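You operate a simulated robot arm through the tools that you are given. There is no shell and no other tool. Be economical: measure what you need, move in short steps, check, and stop when the job is done.

Carry out the task below with a simulated robot arm. There is one attempt and no reset: what you move stays moved.

TASK
Put the pack that says "3" from the top of the cream work table on the white tray and the pack that says "1" on the purple plate.
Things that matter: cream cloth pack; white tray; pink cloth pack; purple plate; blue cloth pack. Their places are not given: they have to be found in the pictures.

It is judged by the outcome, as a careful person would: the job done as asked, and still so three seconds after it is handed in. It fails if anything else is knocked over, pushed out of place, dropped, spilled or broken.

THE ROBOT
A 7-joint arm with a two-finger parallel gripper, fixed in place. Base frame: the origin is at the foot of the arm, x ahead of it, y to its left, z up; the work surface is at about z = 0. Lengths are in mm, angles in degrees, forces in N, time in s.
With the tool pointing down near the work surface it reaches from about 220 to 580 mm from the base axis. Its first joint turns from -66.0 to 66.0 degrees. Payload 2.5 kg.
Tool frame: the origin (TCP) lies between the finger pads and is the grasp point; the fingertips stand 23 mm ahead of it; z points along the fingers, y is the line along which they close. The gripper opens to 94 mm. The fingers are 38 mm wide and 10 mm thick; the gripper's body (54 by 96 mm) begins 39 mm behind the TCP.
Orientation is that of the tool frame in the base frame, as a unit quaternion [x, y, z, w]. With the fingers straight down and closing along the base's y, the tool's x points along the base's -x, its y along +y and its z along -z.

THE INTERFACE
- The arm moves only by the tool servo_tool. Its argument "motion" is a list of rows, each an object of numbers (a shift or turn left out is 0, a gripper value left out holds the last): "dx", "dy", "dz": the shift along the tool's x, y, z in cm; "ax", "ay", "az": the turn, a rotation vector about the tool's x, y, z in degrees; "hand": the opening, from 0 (shut) to 1 (fully open). In form: [{"dx": .., "dy": .., "dz": .., "ax": .., "ay": .., "az": .., "hand": ..}, ...]. A call has 1 to 20 rows; each row is the pose to reach, as a shift and turn from the pose commanded when the call began, along the tool's axes at that moment. A row lasts 0.2 s, in which the tool goes at most 50 mm and 8.6 degrees; a call with a longer step from one row to the next is refused whole, and so is a gripper value outside its range. A pose out of reach is approached as far as the arm can. The call stops where the force on the tool passes 40 N (or 10 N more than at its start, if that is more) or the arm is blocked; 0.2 s more then pass. The fingers move at their own pace (about 108 mm/s each) and stop on an object; they squeeze with about 33 N. The grip force told is the motor's: it shows also when the fingers shut on nothing. Time passes only in rows, and 0.2 s behind the last, so rows that repeat a pose let the fingers close. It gives the time, the measured TCP pose, the force on the tool (base axes), the opening and the grip force at its end, in the units of the frame above (readings bear some noise), and new pictures: "show" is both (left out), scene, wrist or none.
- Cameras (640 x 400 px; columns grow to the right, rows downward): "scene" is fixed at [124.7, -422.5, 545.3]; the picture's right is [0.69, -0.72, 0.00], its down [-0.55, -0.52, -0.66] and it looks along [0.47, 0.45, -0.76] (base axes); focal length 235 px, centre (320, 200). "wrist" rides on the gripper at [-39, 0, -44] in the tool frame; the picture's right is [0.00, -1.00, 0.00], its down [0.97, 0.00, -0.24] and it looks along [0.24, 0.00, 0.97] (tool axes); focal length 218 px, centre (320, 200).
- point_at(camera, pixels): for up to 12 pixels [column, row] of the newest picture of that camera ("zoom" is the newest enlarged one), the place [x, y, z] in the base frame of the surface seen there, good to about 3 mm, but the place of the scene camera against the robot may be out by one fixed shift of up to 25 mm in any direction. No time passes.
- close_up(camera, box): a new picture of the part [left, top, right, bottom] of that camera's present view, enlarged. No time passes.
- job_done(): hands the job in; it is judged then, once.

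Work in short steps. Measure before you move; look again where a grasp or a placing could have gone wrong, and mend it. You have 60 turns and 120 pictures in all, the two below and enlarged ones among them. Open the gripper and draw the arm clear of the work before you hand the job in, unless the task says otherwise; then end with one line.

The tools are called after ">>>" as a command line: name --argument value ..., lists and objects as JSON in quotes. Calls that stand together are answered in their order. servo_tool: Moves the arm, as the interface text tells. Its arguments: {"type":"object","properties":{"motion":{"type":"array"},"show":{"type":"string","enum":["both","scene","wrist","none"]}},"required":["motion"]} The other tools are called the same way: point_at (camera, pixels) gives the place of the surface under pixels of a picture; close_up (camera, box) takes an enlarged picture of a part of a camera's view; job_done () hands the job in.

At the start:

```text
time: 0.0
tool_pos: [443.5, -117.3, 281.2]
tool_rot: [-0.001, 1.0, 0.0, 0.0]
force: [0.7, -0.4, 0.8]
opening: 93.8
grasp_force: 0.0
```

scene: 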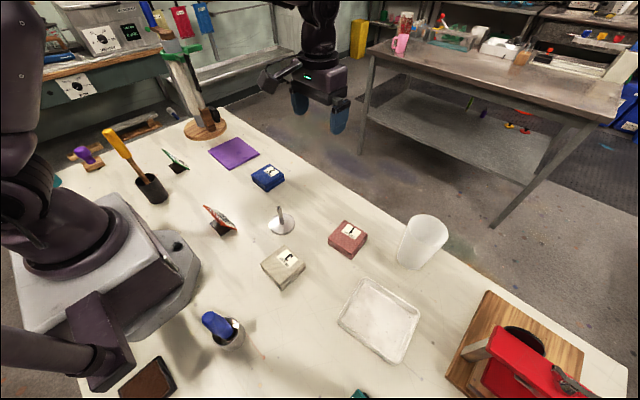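
wrist: 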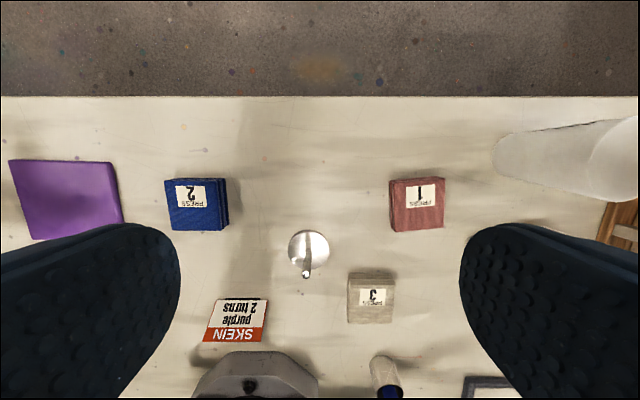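

The wrist picture shows pink "1" at (417,205), cream "3" at (370,297) and blue "2" at (197,205). I'll check the labels enlarged and measure the packs and targets.

>>> close_up --camera "wrist" --box '[320, 150, 480, 350]'

>>> point_at --camera "wrist" --pixels '[[348, 276], [393, 276], [349, 318], [392, 318], [391, 182], [444, 180], [396, 228], [442, 226], [65, 195], [12, 163], [112, 165], [310, 245]]'

>>> point_at --camera "scene" --pixels '[[283, 262], [347, 234], [234, 153], [363, 282], [338, 322], [417, 317], [390, 360], [378, 320], [268, 175], [282, 225], [280, 209], [425, 225]]'

>>> close_up --camera "scene" --box '[200, 130, 460, 370]'

```text
2.00 times, centred on (400, 250) of wrist
```

zoom: 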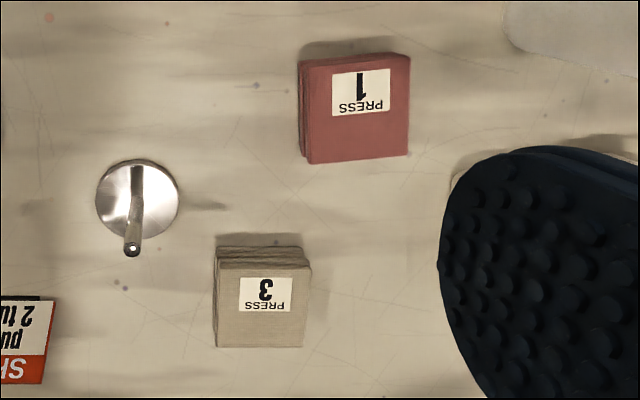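

```text
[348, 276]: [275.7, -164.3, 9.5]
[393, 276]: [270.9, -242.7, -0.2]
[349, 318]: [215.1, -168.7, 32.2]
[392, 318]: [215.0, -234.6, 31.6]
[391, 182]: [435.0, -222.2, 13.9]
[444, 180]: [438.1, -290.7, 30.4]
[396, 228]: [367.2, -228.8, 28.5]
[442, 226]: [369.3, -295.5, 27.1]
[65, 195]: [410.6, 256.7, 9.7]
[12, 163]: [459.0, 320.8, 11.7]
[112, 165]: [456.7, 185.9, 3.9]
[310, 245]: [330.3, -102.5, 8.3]
```

```text
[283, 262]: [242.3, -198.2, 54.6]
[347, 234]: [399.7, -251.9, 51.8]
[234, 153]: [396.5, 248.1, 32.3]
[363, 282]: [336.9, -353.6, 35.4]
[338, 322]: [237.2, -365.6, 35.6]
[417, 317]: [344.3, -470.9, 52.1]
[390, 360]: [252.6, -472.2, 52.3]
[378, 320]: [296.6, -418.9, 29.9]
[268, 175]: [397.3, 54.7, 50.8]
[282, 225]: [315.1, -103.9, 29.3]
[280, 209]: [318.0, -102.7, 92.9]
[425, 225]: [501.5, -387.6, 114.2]
```

```text
1.67 times, centred on (330, 250) of scene
```

zoom: 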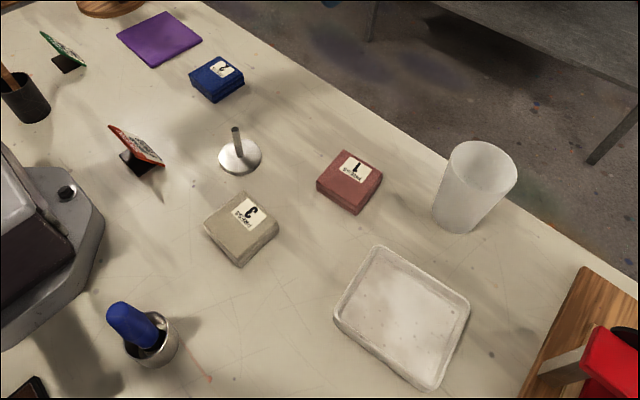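

Pack "3" is centred near (245,-201), pack "1" near (403,-258). The tray is near (295,-417) and the plate near (410,256). I'll move above pack "3" and look straight down at it.

>>> servo_tool --motion '[{"dx": 4, "dy": -1.7, "dz": 1.6, "hand": 1}, {"dx": 8, "dy": -3.4, "dz": 3.2}, {"dx": 12, "dy": -5.1, "dz": 4.8}, {"dx": 16, "dy": -6.7, "dz": 6.4}, {"dx": 19.8, "dy": -8.4, "dz": 8}, {"dx": 19.8, "dy": -8.4, "dz": 8}]'

```text
time: 1.4
tool_pos: [240.3, -201.5, 202.2]
tool_rot: [0.0, 1.0, 0.0, 0.0]
force: [0.7, -0.5, -0.3]
opening: 94.0
grasp_force: 0.1
```

scene: 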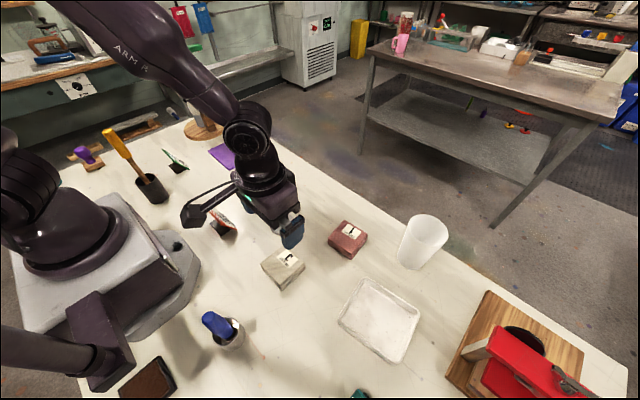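
wrist: 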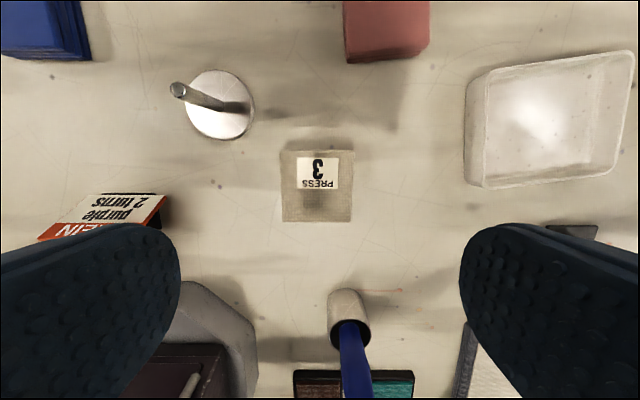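

Pack "3" is now at (317,186) and the tray at (550,120). I'll measure both, along with the neighbours that could be hit.

>>> point_at --camera "wrist" --pixels '[[283, 155], [352, 155], [284, 218], [350, 218], [486, 75], [632, 54], [467, 185], [605, 177], [535, 125], [350, 300], [355, 350], [160, 200]]'

>>> point_at --camera "scene" --pixels '[[215, 320], [232, 335], [283, 262], [378, 320]]'

>>> close_up --camera "wrist" --box '[440, 30, 640, 210]'

```text
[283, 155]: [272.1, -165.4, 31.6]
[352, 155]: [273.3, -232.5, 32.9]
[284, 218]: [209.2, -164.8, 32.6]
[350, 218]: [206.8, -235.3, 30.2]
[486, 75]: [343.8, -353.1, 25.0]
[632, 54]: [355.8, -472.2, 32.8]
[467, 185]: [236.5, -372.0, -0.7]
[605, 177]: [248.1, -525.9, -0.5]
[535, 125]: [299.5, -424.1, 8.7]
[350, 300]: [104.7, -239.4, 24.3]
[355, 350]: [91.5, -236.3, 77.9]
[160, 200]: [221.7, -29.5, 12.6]
```

```text
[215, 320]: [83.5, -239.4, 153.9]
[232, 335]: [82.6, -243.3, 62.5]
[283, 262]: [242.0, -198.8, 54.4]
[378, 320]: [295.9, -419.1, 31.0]
```

```text
2.22 times, centred on (540, 120) of wrist
```

zoom: 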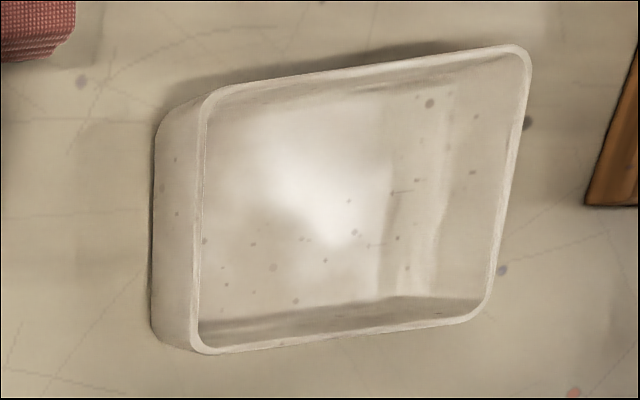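

Pack "3" is centred at (240,-200) with its top at z≈31.5, square to the tool and straight below it. I'll descend to about z=30, and measure the tray rim from the zoom.

>>> point_at --camera "zoom" --pixels '[[212, 95], [203, 335], [510, 48], [526, 62], [485, 305], [207, 215], [350, 70], [340, 337], [508, 180], [300, 250], [425, 200], [450, 280]]'

>>> servo_tool --motion '[{"dy": 0.1, "dz": 4}, {"dy": 0.1, "dz": 8}, {"dy": 0.1, "dz": 12}, {"dy": 0.1, "dz": 15}, {"dy": 0.1, "dz": 17.2}, {"dy": 0.1, "dz": 17.2}]'

```text
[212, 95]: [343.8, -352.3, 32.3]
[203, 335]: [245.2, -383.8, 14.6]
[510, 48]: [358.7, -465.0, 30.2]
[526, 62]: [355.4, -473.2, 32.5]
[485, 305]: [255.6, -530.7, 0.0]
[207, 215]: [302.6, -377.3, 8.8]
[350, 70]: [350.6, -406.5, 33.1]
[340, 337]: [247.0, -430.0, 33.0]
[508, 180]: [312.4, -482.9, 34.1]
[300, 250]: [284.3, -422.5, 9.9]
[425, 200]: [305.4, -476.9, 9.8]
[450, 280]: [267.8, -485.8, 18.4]
```

```text
time: 2.8
tool_pos: [243.3, -198.5, 29.2]
tool_rot: [0.0, 1.0, 0.0, 0.0]
force: [0.5, -0.2, -0.1]
opening: 93.9
grasp_force: 0.1
```

scene: 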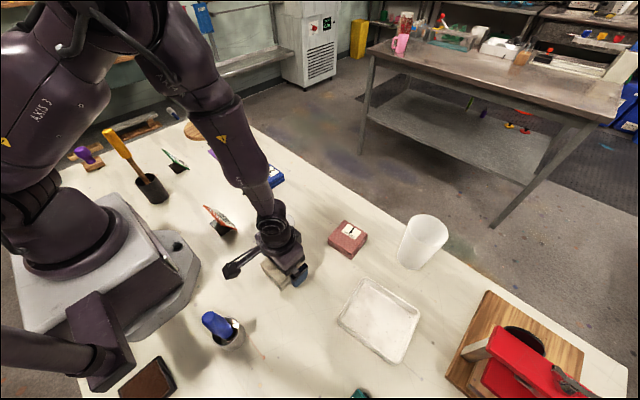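
wrist: 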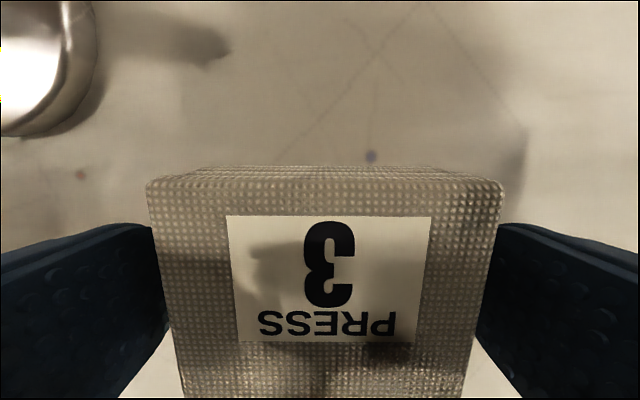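

The fingers straddle pack "3" evenly, so I'll close and lift.

>>> servo_tool --motion '[{"hand": 0}, {"hand": 0}, {"hand": 0}, {"hand": 0}, {"dz": -2}, {"dz": -5}, {"dz": -9}, {"dz": -13}, {"dz": -13}]'

```text
time: 4.8
tool_pos: [243.6, -198.6, 158.1]
tool_rot: [0.0, 1.0, 0.0, 0.0]
force: [-0.4, 0.8, -1.4]
opening: 73.5
grasp_force: 32.7
```

scene: 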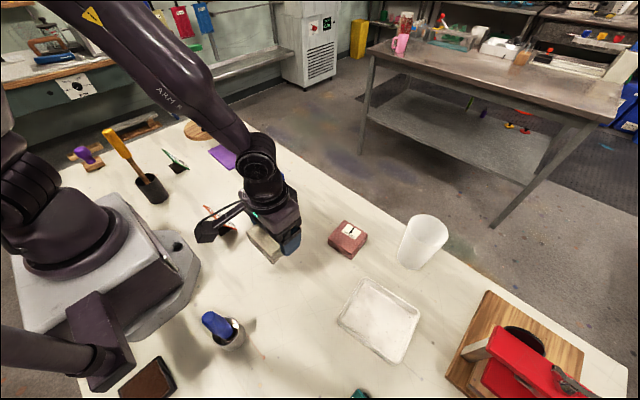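
wrist: 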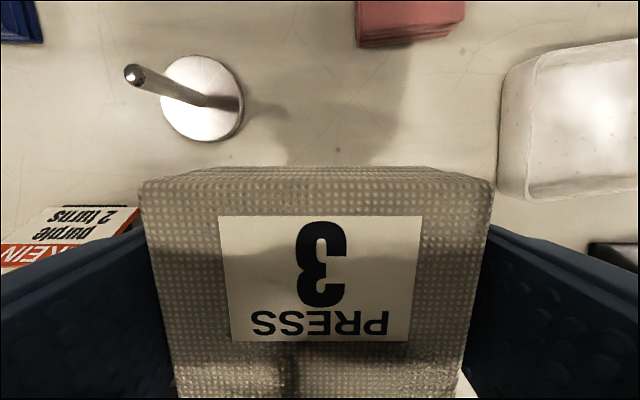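

Held firmly (73.5 mm). The tray centre is about (299,-419), so I move above it at this height.

>>> servo_tool --motion '[{"dx": -1, "dy": -4}, {"dx": -2, "dy": -8}, {"dx": -3, "dy": -12}, {"dx": -4, "dy": -16}, {"dx": -5, "dy": -19.5}, {"dx": -5.8, "dy": -22}, {"dx": -5.8, "dy": -22}]'

```text
time: 6.4
tool_pos: [305.2, -419.8, 160.0]
tool_rot: [0.0, 1.0, 0.001, 0.0]
force: [-0.7, 0.1, -1.1]
opening: 73.4
grasp_force: 32.8
```

scene: 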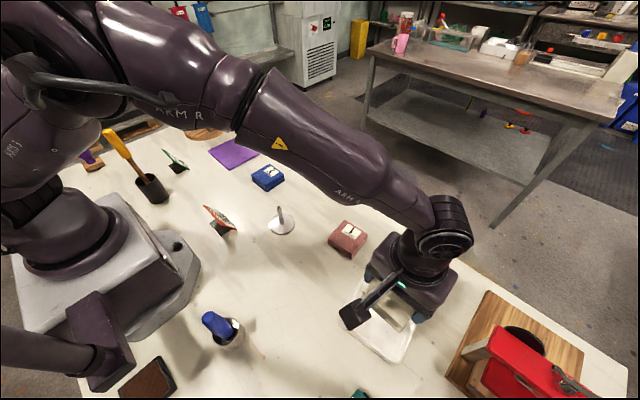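
wrist: 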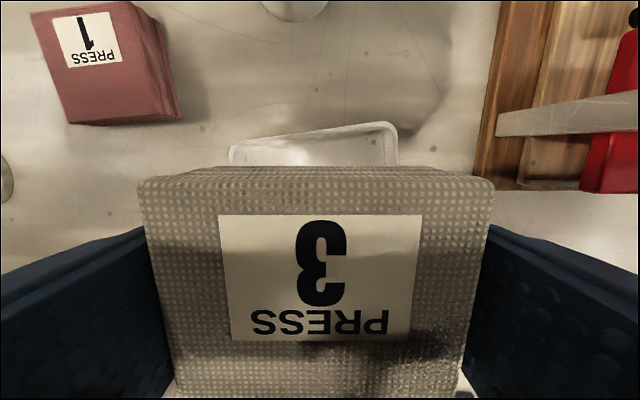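

The tray's far edge shows tilted from (232,147) to (395,125). I'll measure its rim to get the yaw and extents.

>>> point_at --camera "wrist" --pixels '[[240, 143], [270, 138], [320, 132], [370, 127], [385, 125], [394, 135], [396, 150], [396, 160], [232, 152], [233, 162], [300, 155], [350, 150]]'

>>> close_up --camera "scene" --box '[320, 250, 480, 370]'

>>> point_at --camera "scene" --pixels '[[340, 321], [362, 339], [385, 357], [404, 358], [412, 340], [362, 283], [352, 297]]'

```text
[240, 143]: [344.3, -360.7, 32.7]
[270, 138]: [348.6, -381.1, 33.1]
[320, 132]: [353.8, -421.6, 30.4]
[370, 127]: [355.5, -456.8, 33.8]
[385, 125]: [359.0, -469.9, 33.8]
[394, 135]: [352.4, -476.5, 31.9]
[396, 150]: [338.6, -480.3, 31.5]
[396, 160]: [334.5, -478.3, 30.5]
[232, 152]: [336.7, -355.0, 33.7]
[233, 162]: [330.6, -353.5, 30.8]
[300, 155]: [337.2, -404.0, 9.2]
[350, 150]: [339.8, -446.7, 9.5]
```

```text
3.33 times, centred on (400, 310) of scene
```

zoom: 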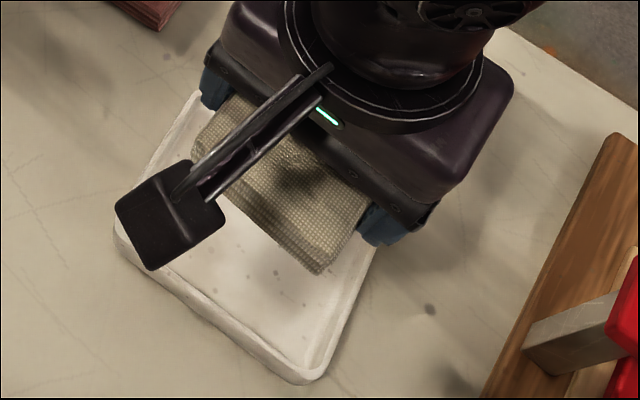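

```text
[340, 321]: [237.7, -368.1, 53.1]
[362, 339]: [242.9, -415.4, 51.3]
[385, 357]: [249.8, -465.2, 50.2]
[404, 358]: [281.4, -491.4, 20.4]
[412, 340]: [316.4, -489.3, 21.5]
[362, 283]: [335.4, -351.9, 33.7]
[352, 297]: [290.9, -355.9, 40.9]
```

The tray is yawed about 7.4° (counter-clockwise from above) with its centre near (297.5,-421). I'll turn to match, align and go down partway.

>>> servo_tool --motion '[{"dx": 0.4, "dy": -0.1, "az": -4}, {"dx": 0.4, "dy": -0.1, "az": -7.4}, {"dx": 0.4, "dy": -0.1, "dz": 3, "az": -7.4}, {"dx": 0.4, "dy": -0.1, "dz": 6, "az": -7.4}, {"dx": 0.4, "dy": -0.1, "dz": 8.5, "az": -7.4}, {"dx": 0.4, "dy": -0.1, "dz": 8.5, "az": -7.4}]'

>>> close_up --camera "scene" --box '[320, 250, 480, 370]'

```text
time: 7.8
tool_pos: [300.3, -422.8, 75.0]
tool_rot: [-0.064, 0.998, 0.0, 0.0]
force: [-0.2, -0.7, -1.4]
opening: 73.4
grasp_force: 32.8
```

scene: 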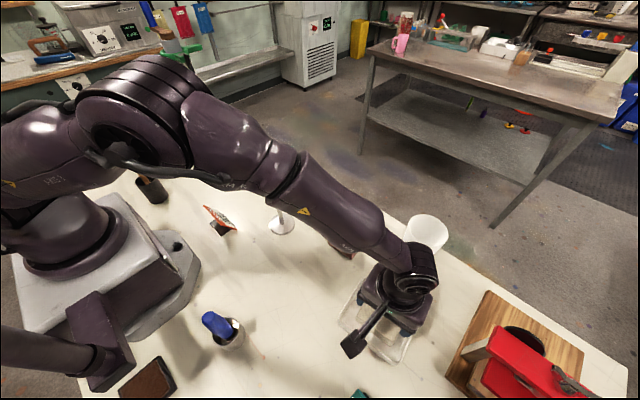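
wrist: 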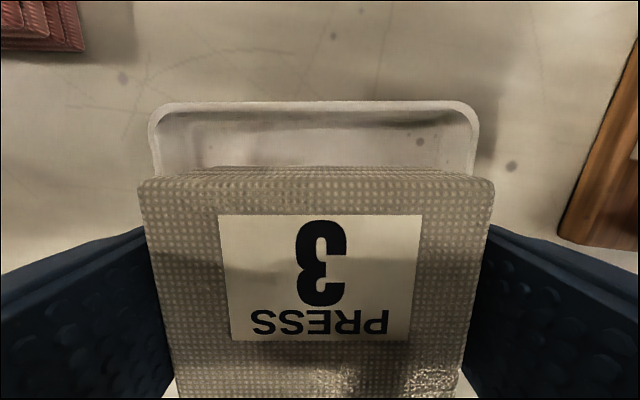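

```text
3.33 times, centred on (400, 310) of scene
```

zoom: 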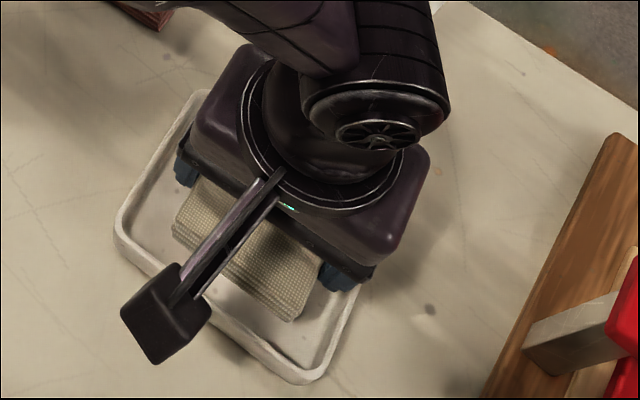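

It is aligned and centred over the tray. I'll lower to near the floor, watching the force.

>>> servo_tool --motion '[{"dz": 1.2}, {"dz": 2.2}, {"dz": 2.8}, {"dz": 3.2}, {"dz": 3.5}, {"dz": 3.5}]' --show "wrist"

```text
time: 9.2
tool_pos: [301.0, -421.1, 38.9]
tool_rot: [-0.065, 0.998, -0.001, 0.0]
force: [0.0, 0.0, -0.9]
opening: 73.2
grasp_force: 33.0
```

wrist: 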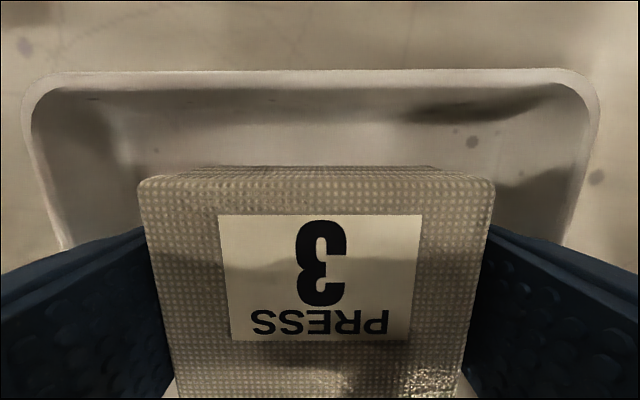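

The pack is inside the tray, at floor height and not yet pressing. I'll lower 1 mm more, open slightly and withdraw.

>>> servo_tool --motion '[{"dz": 0.1}, {"dz": 0.1, "hand": 0.86}, {"dz": 0.1, "hand": 0.86}, {"dz": 0.1, "hand": 0.86}, {"dz": -1}, {"dz": -3}, {"dz": -6}, {"dz": -10, "hand": 1}, {"dz": -14}, {"dz": -16}, {"dz": -16}]'

```text
time: 11.6
tool_pos: [300.5, -422.1, 200.0]
tool_rot: [-0.065, 0.998, 0.001, 0.0]
force: [0.3, -0.3, -0.1]
opening: 94.1
grasp_force: 0.1
```

scene: 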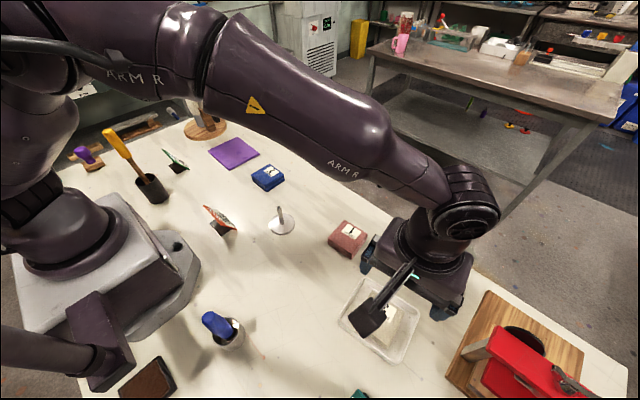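
wrist: 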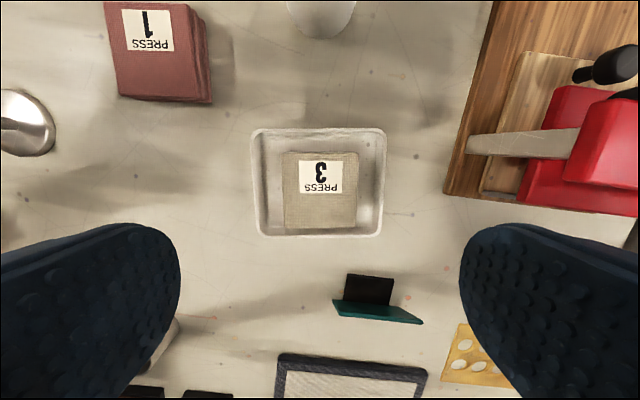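

Pack "3" sits in the tray. Next I move above pink pack "1" near (403,-258) at z 200.

>>> servo_tool --motion '[{"dx": -2.5, "dy": 3, "az": 1}, {"dx": -5, "dy": 6, "az": 2}, {"dx": -7.5, "dy": 9, "az": 3}, {"dx": -10, "dy": 12, "az": 4}, {"dx": -12.3, "dy": 14.9, "az": 4.4}, {"dx": -12.3, "dy": 14.9, "az": 4.4}]'

```text
time: 13.0
tool_pos: [404.5, -259.8, 200.2]
tool_rot: [-0.026, 1.0, 0.0, 0.0]
force: [0.1, 0.9, 0.2]
opening: 93.7
grasp_force: 0.1
```

scene: 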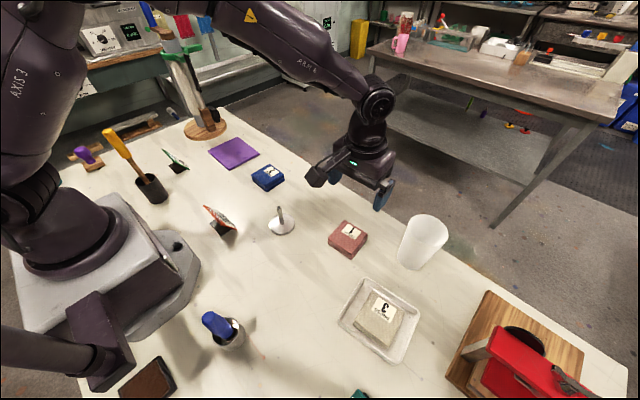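
wrist: 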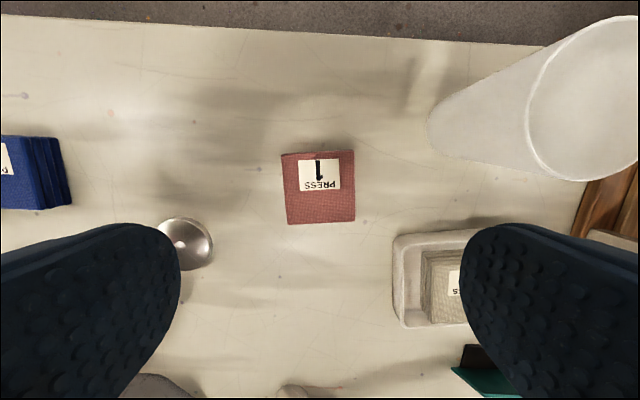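

Pack "1" is at (319,188), turned slightly against the tool. I'll measure its corners, the tumbler and the plate.

>>> point_at --camera "wrist" --pixels '[[284, 156], [352, 153], [288, 220], [354, 218], [440, 125], [530, 120], [200, 245]]'

>>> point_at --camera "scene" --pixels '[[210, 151], [241, 137], [258, 152], [229, 168], [234, 153], [347, 234]]'

>>> close_up --camera "scene" --box '[330, 270, 430, 370]'

```text
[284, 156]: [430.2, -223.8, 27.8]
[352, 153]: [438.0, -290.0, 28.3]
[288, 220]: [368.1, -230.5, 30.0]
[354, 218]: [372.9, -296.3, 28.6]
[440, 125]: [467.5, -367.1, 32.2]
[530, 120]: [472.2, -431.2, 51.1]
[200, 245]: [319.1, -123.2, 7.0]
```

```text
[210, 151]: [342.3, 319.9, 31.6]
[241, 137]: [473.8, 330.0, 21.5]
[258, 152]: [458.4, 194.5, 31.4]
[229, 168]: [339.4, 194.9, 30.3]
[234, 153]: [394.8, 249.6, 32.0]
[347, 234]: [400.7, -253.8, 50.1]
```

```text
4.00 times, centred on (380, 320) of scene
```

zoom: 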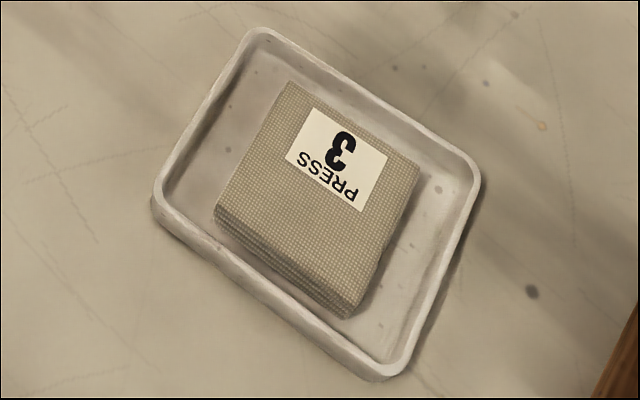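

Pack "3" lies flat in the tray. Pack "1" is centred at (402,-260) with yaw about 5.6°, so I turn 2.6° more and descend.

>>> servo_tool --motion '[{"dx": 0.2, "dz": 4, "az": -2.6}, {"dx": 0.2, "dz": 8, "az": -2.6}, {"dx": 0.2, "dz": 12, "az": -2.6}, {"dx": 0.2, "dz": 15, "az": -2.6}, {"dx": 0.2, "dz": 17.1, "az": -2.6}, {"dx": 0.2, "dz": 17.1, "az": -2.6}]' --show "wrist"

```text
time: 14.4
tool_pos: [400.2, -257.9, 26.5]
tool_rot: [-0.049, 0.999, 0.0, 0.0]
force: [0.5, 0.5, 0.3]
opening: 94.1
grasp_force: 0.0
```

wrist: 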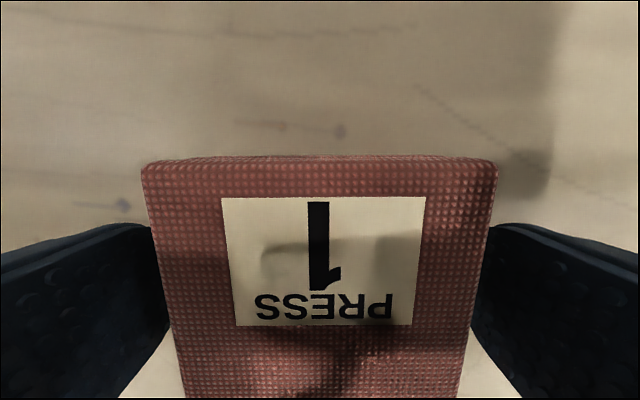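

The pack is well centred between the fingers. I'll close and lift.

>>> servo_tool --motion '[{"hand": 0}, {"hand": 0}, {"hand": 0}, {"hand": 0}, {"dz": -2}, {"dz": -5}, {"dz": -9}, {"dz": -13}, {"dz": -17}, {"dz": -19}, {"dz": -19}]' --show "wrist"

```text
time: 16.8
tool_pos: [402.2, -258.9, 217.3]
tool_rot: [-0.049, 0.999, 0.0, -0.001]
force: [-0.4, -0.6, -1.2]
opening: 73.2
grasp_force: 33.2
```

wrist: 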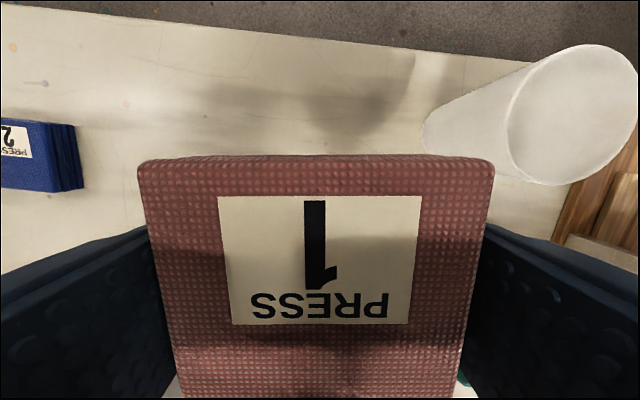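

The pack is held. I'll carry it high to about (400,170), short of the plate, and look at what stands near the plate.

>>> servo_tool --motion '[{"dx": -0.4, "dy": 4.3, "az": 1}, {"dx": -0.9, "dy": 8.6, "az": 2}, {"dx": -1.3, "dy": 12.9, "az": 3}, {"dx": -1.7, "dy": 17.2, "az": 4}, {"dx": -2.1, "dy": 21.5, "az": 5}, {"dx": -2.5, "dy": 25.8, "az": 5.6}, {"dx": -3, "dy": 30.1, "az": 5.6}, {"dx": -3.4, "dy": 34.4, "az": 5.6}, {"dx": -3.8, "dy": 38.7, "az": 5.6}, {"dx": -4.2, "dy": 43, "az": 5.6}, {"dx": -4.2, "dy": 43, "az": 5.6}]'

```text
time: 19.2
tool_pos: [406.0, 170.9, 218.6]
tool_rot: [0.0, 1.0, -0.001, 0.001]
force: [0.2, 0.7, -1.2]
opening: 73.6
grasp_force: 33.1
```

scene: 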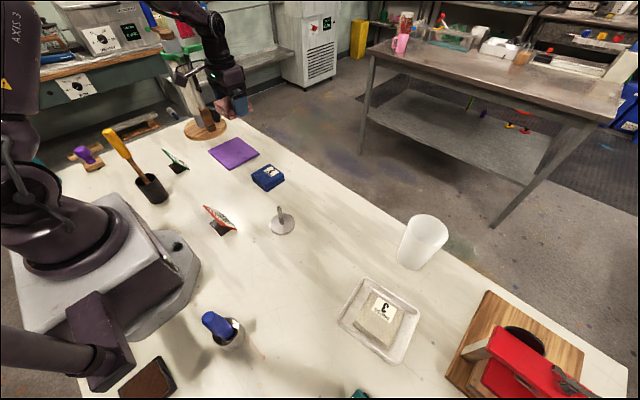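
wrist: 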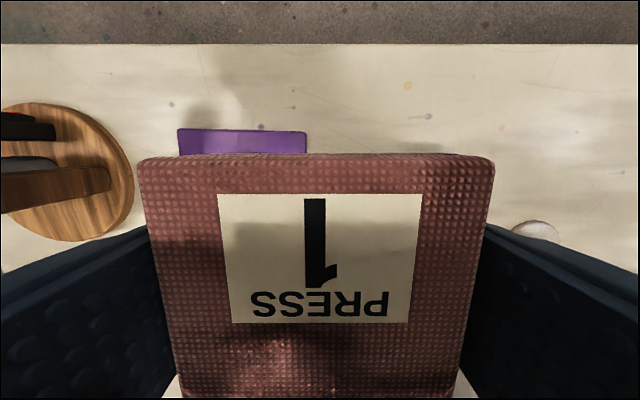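

The plate's far edge shows at (178–305,131) and the stand's disc at (70,170). I'll measure both, to leave clearance between the hand and the stand.

>>> point_at --camera "wrist" --pixels '[[180, 132], [305, 134], [183, 150], [300, 150], [133, 185], [120, 135], [100, 178], [50, 130], [30, 165], [15, 190]]'

>>> point_at --camera "scene" --pixels '[[211, 151], [238, 137], [256, 153], [230, 167], [205, 120], [190, 90], [175, 55], [222, 133], [190, 75]]'

>>> close_up --camera "scene" --box '[140, 40, 300, 200]'

```text
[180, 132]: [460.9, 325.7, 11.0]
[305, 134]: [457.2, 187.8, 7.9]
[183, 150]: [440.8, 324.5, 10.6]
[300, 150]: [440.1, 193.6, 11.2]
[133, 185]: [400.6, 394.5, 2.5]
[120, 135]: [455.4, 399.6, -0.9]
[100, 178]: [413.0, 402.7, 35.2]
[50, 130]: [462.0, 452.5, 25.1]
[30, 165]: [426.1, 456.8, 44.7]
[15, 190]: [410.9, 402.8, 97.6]
```

```text
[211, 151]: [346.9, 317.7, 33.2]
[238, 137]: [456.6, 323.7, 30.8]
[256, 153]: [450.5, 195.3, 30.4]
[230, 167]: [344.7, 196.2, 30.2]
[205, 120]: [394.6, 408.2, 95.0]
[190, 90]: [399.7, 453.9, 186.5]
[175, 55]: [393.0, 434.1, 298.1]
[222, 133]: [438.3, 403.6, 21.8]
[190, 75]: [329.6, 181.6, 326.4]
```

```text
2.50 times, centred on (220, 120) of scene
```

zoom: 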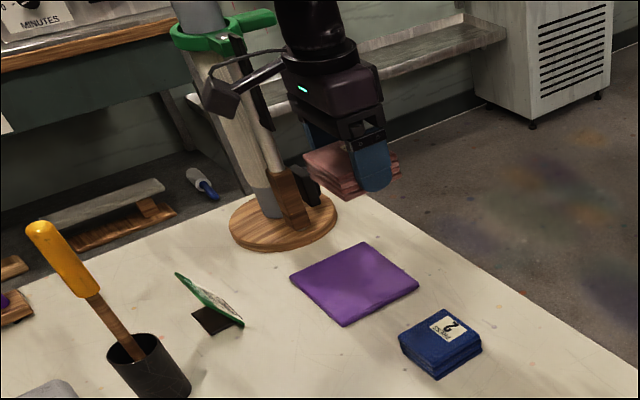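

The plate spans x 340–460 and y 190–325, with its top at z≈10. The stand's nearest part is at y≈403, well clear, so I'll check the yellow-handled tool and move over the plate.

>>> point_at --camera "scene" --pixels '[[108, 134], [125, 155], [150, 190], [172, 158]]'

>>> servo_tool --motion '[{"dx": 0.3, "dy": 4}, {"dx": 0.6, "dy": 8.2}, {"dx": 0.6, "dy": 8.2, "dz": 4}, {"dx": 0.6, "dy": 8.2, "dz": 8}, {"dx": 0.6, "dy": 8.2, "dz": 12}, {"dx": 0.6, "dy": 8.2, "dz": 12}]'

```text
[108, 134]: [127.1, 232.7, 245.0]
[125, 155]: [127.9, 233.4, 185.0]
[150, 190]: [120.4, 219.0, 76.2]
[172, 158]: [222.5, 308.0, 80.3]
```

```text
time: 20.6
tool_pos: [394.0, 252.0, 98.7]
tool_rot: [0.001, 1.0, 0.0, 0.0]
force: [0.2, 0.6, -0.3]
opening: 73.1
grasp_force: 32.6
```

scene: 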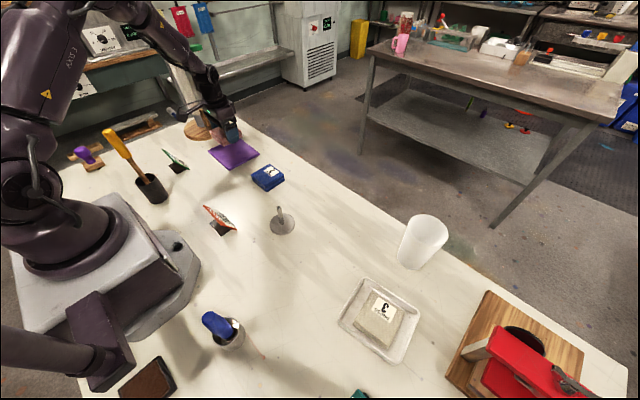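
wrist: 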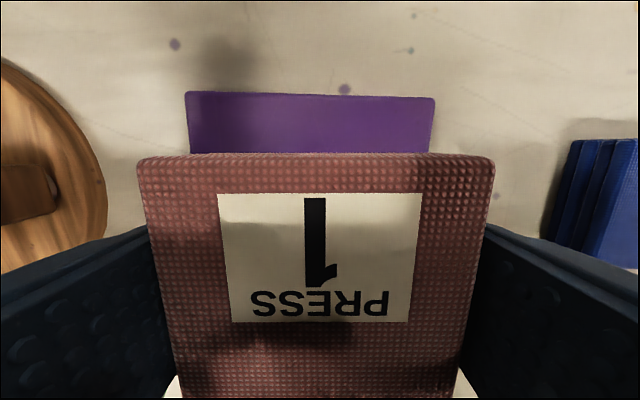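

I'm over the plate at z≈99 with the sides clear. I'll lower to about z=39, nudging 4 mm in x and y.

>>> servo_tool --motion '[{"dx": -0.4, "dy": 0.4, "dz": 2}, {"dx": -0.4, "dy": 0.4, "dz": 4}, {"dx": -0.4, "dy": 0.4, "dz": 5}, {"dx": -0.4, "dy": 0.4, "dz": 5.6}, {"dx": -0.4, "dy": 0.4, "dz": 5.9}, {"dx": -0.4, "dy": 0.4, "dz": 5.9}]'

>>> close_up --camera "scene" --box '[180, 100, 300, 200]'

```text
time: 22.0
tool_pos: [398.5, 259.8, 39.8]
tool_rot: [0.001, 1.0, 0.0, -0.001]
force: [0.3, -0.1, -1.3]
opening: 73.5
grasp_force: 33.6
```

scene: 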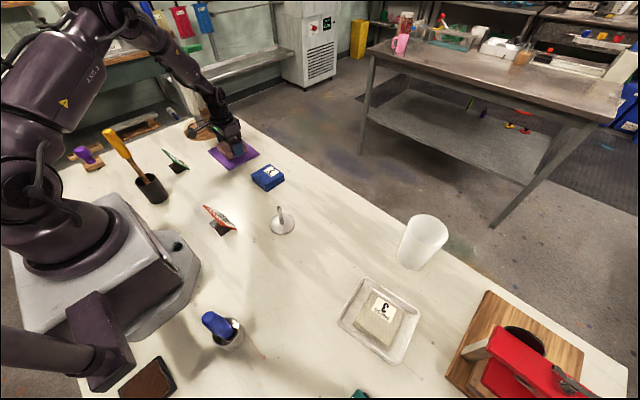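
wrist: 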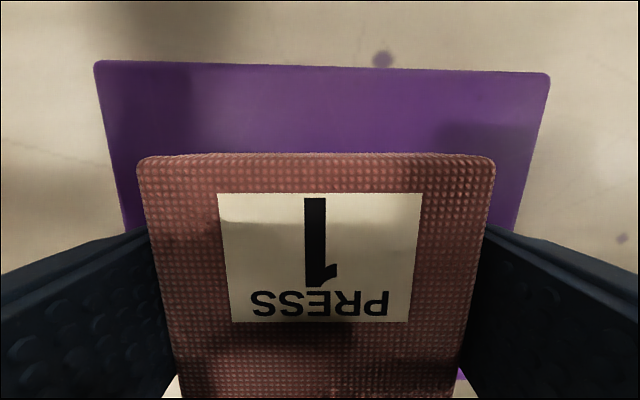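

```text
4.00 times, centred on (240, 150) of scene
```

zoom: 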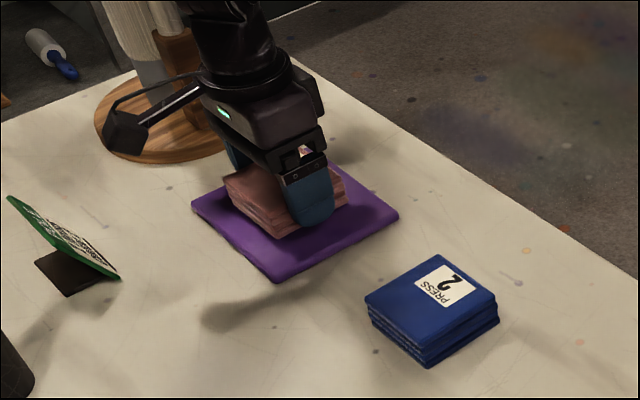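

Centred over the plate with a small gap under it. I'll lower 2 mm, release gently and rise.

>>> servo_tool --motion '[{"dz": 0.2}, {"dz": 0.2}, {"dz": 0.2, "hand": 0.9}, {"dz": 0.2, "hand": 0.9}, {"dz": 0.2, "hand": 0.9}, {"dz": -1}, {"dz": -3}, {"dz": -6}, {"dz": -10, "hand": 1}, {"dz": -14}, {"dz": -18}, {"dz": -22}, {"dz": -22}]'

>>> close_up --camera "scene" --box '[180, 100, 300, 200]'

```text
time: 24.8
tool_pos: [398.2, 257.1, 260.5]
tool_rot: [-0.001, 1.0, 0.0, 0.0]
force: [0.6, -0.2, 0.1]
opening: 94.3
grasp_force: 0.0
```

scene: 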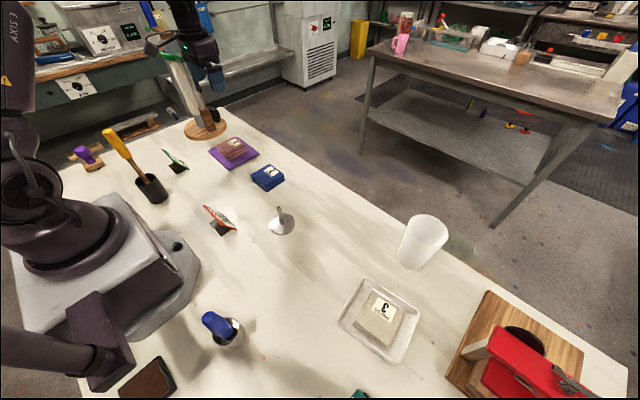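
wrist: 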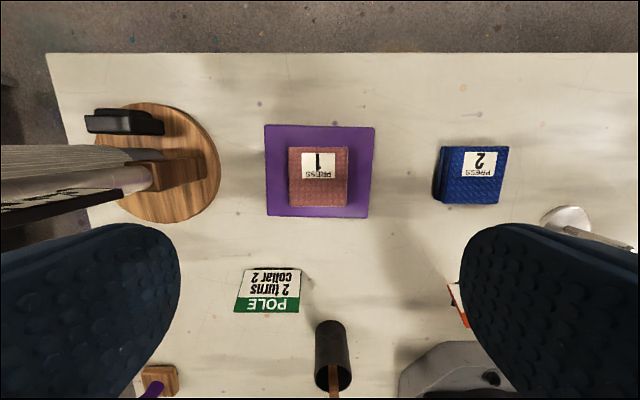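

```text
4.00 times, centred on (240, 150) of scene
```

zoom: 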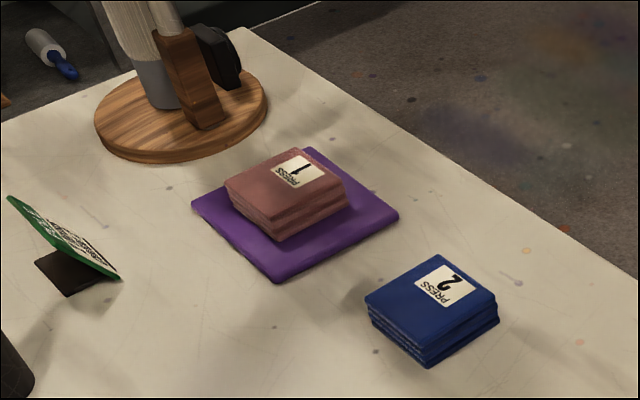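

Both packs rest flat where they belong, nothing else has moved, and the open gripper is well above the work. I'm handing in.

>>> job_done

```text
The job is handed in.
```

Pack "3" is on the white tray and pack "1" is on the purple plate; both were lying flat and nothing else had moved when I handed the job in.
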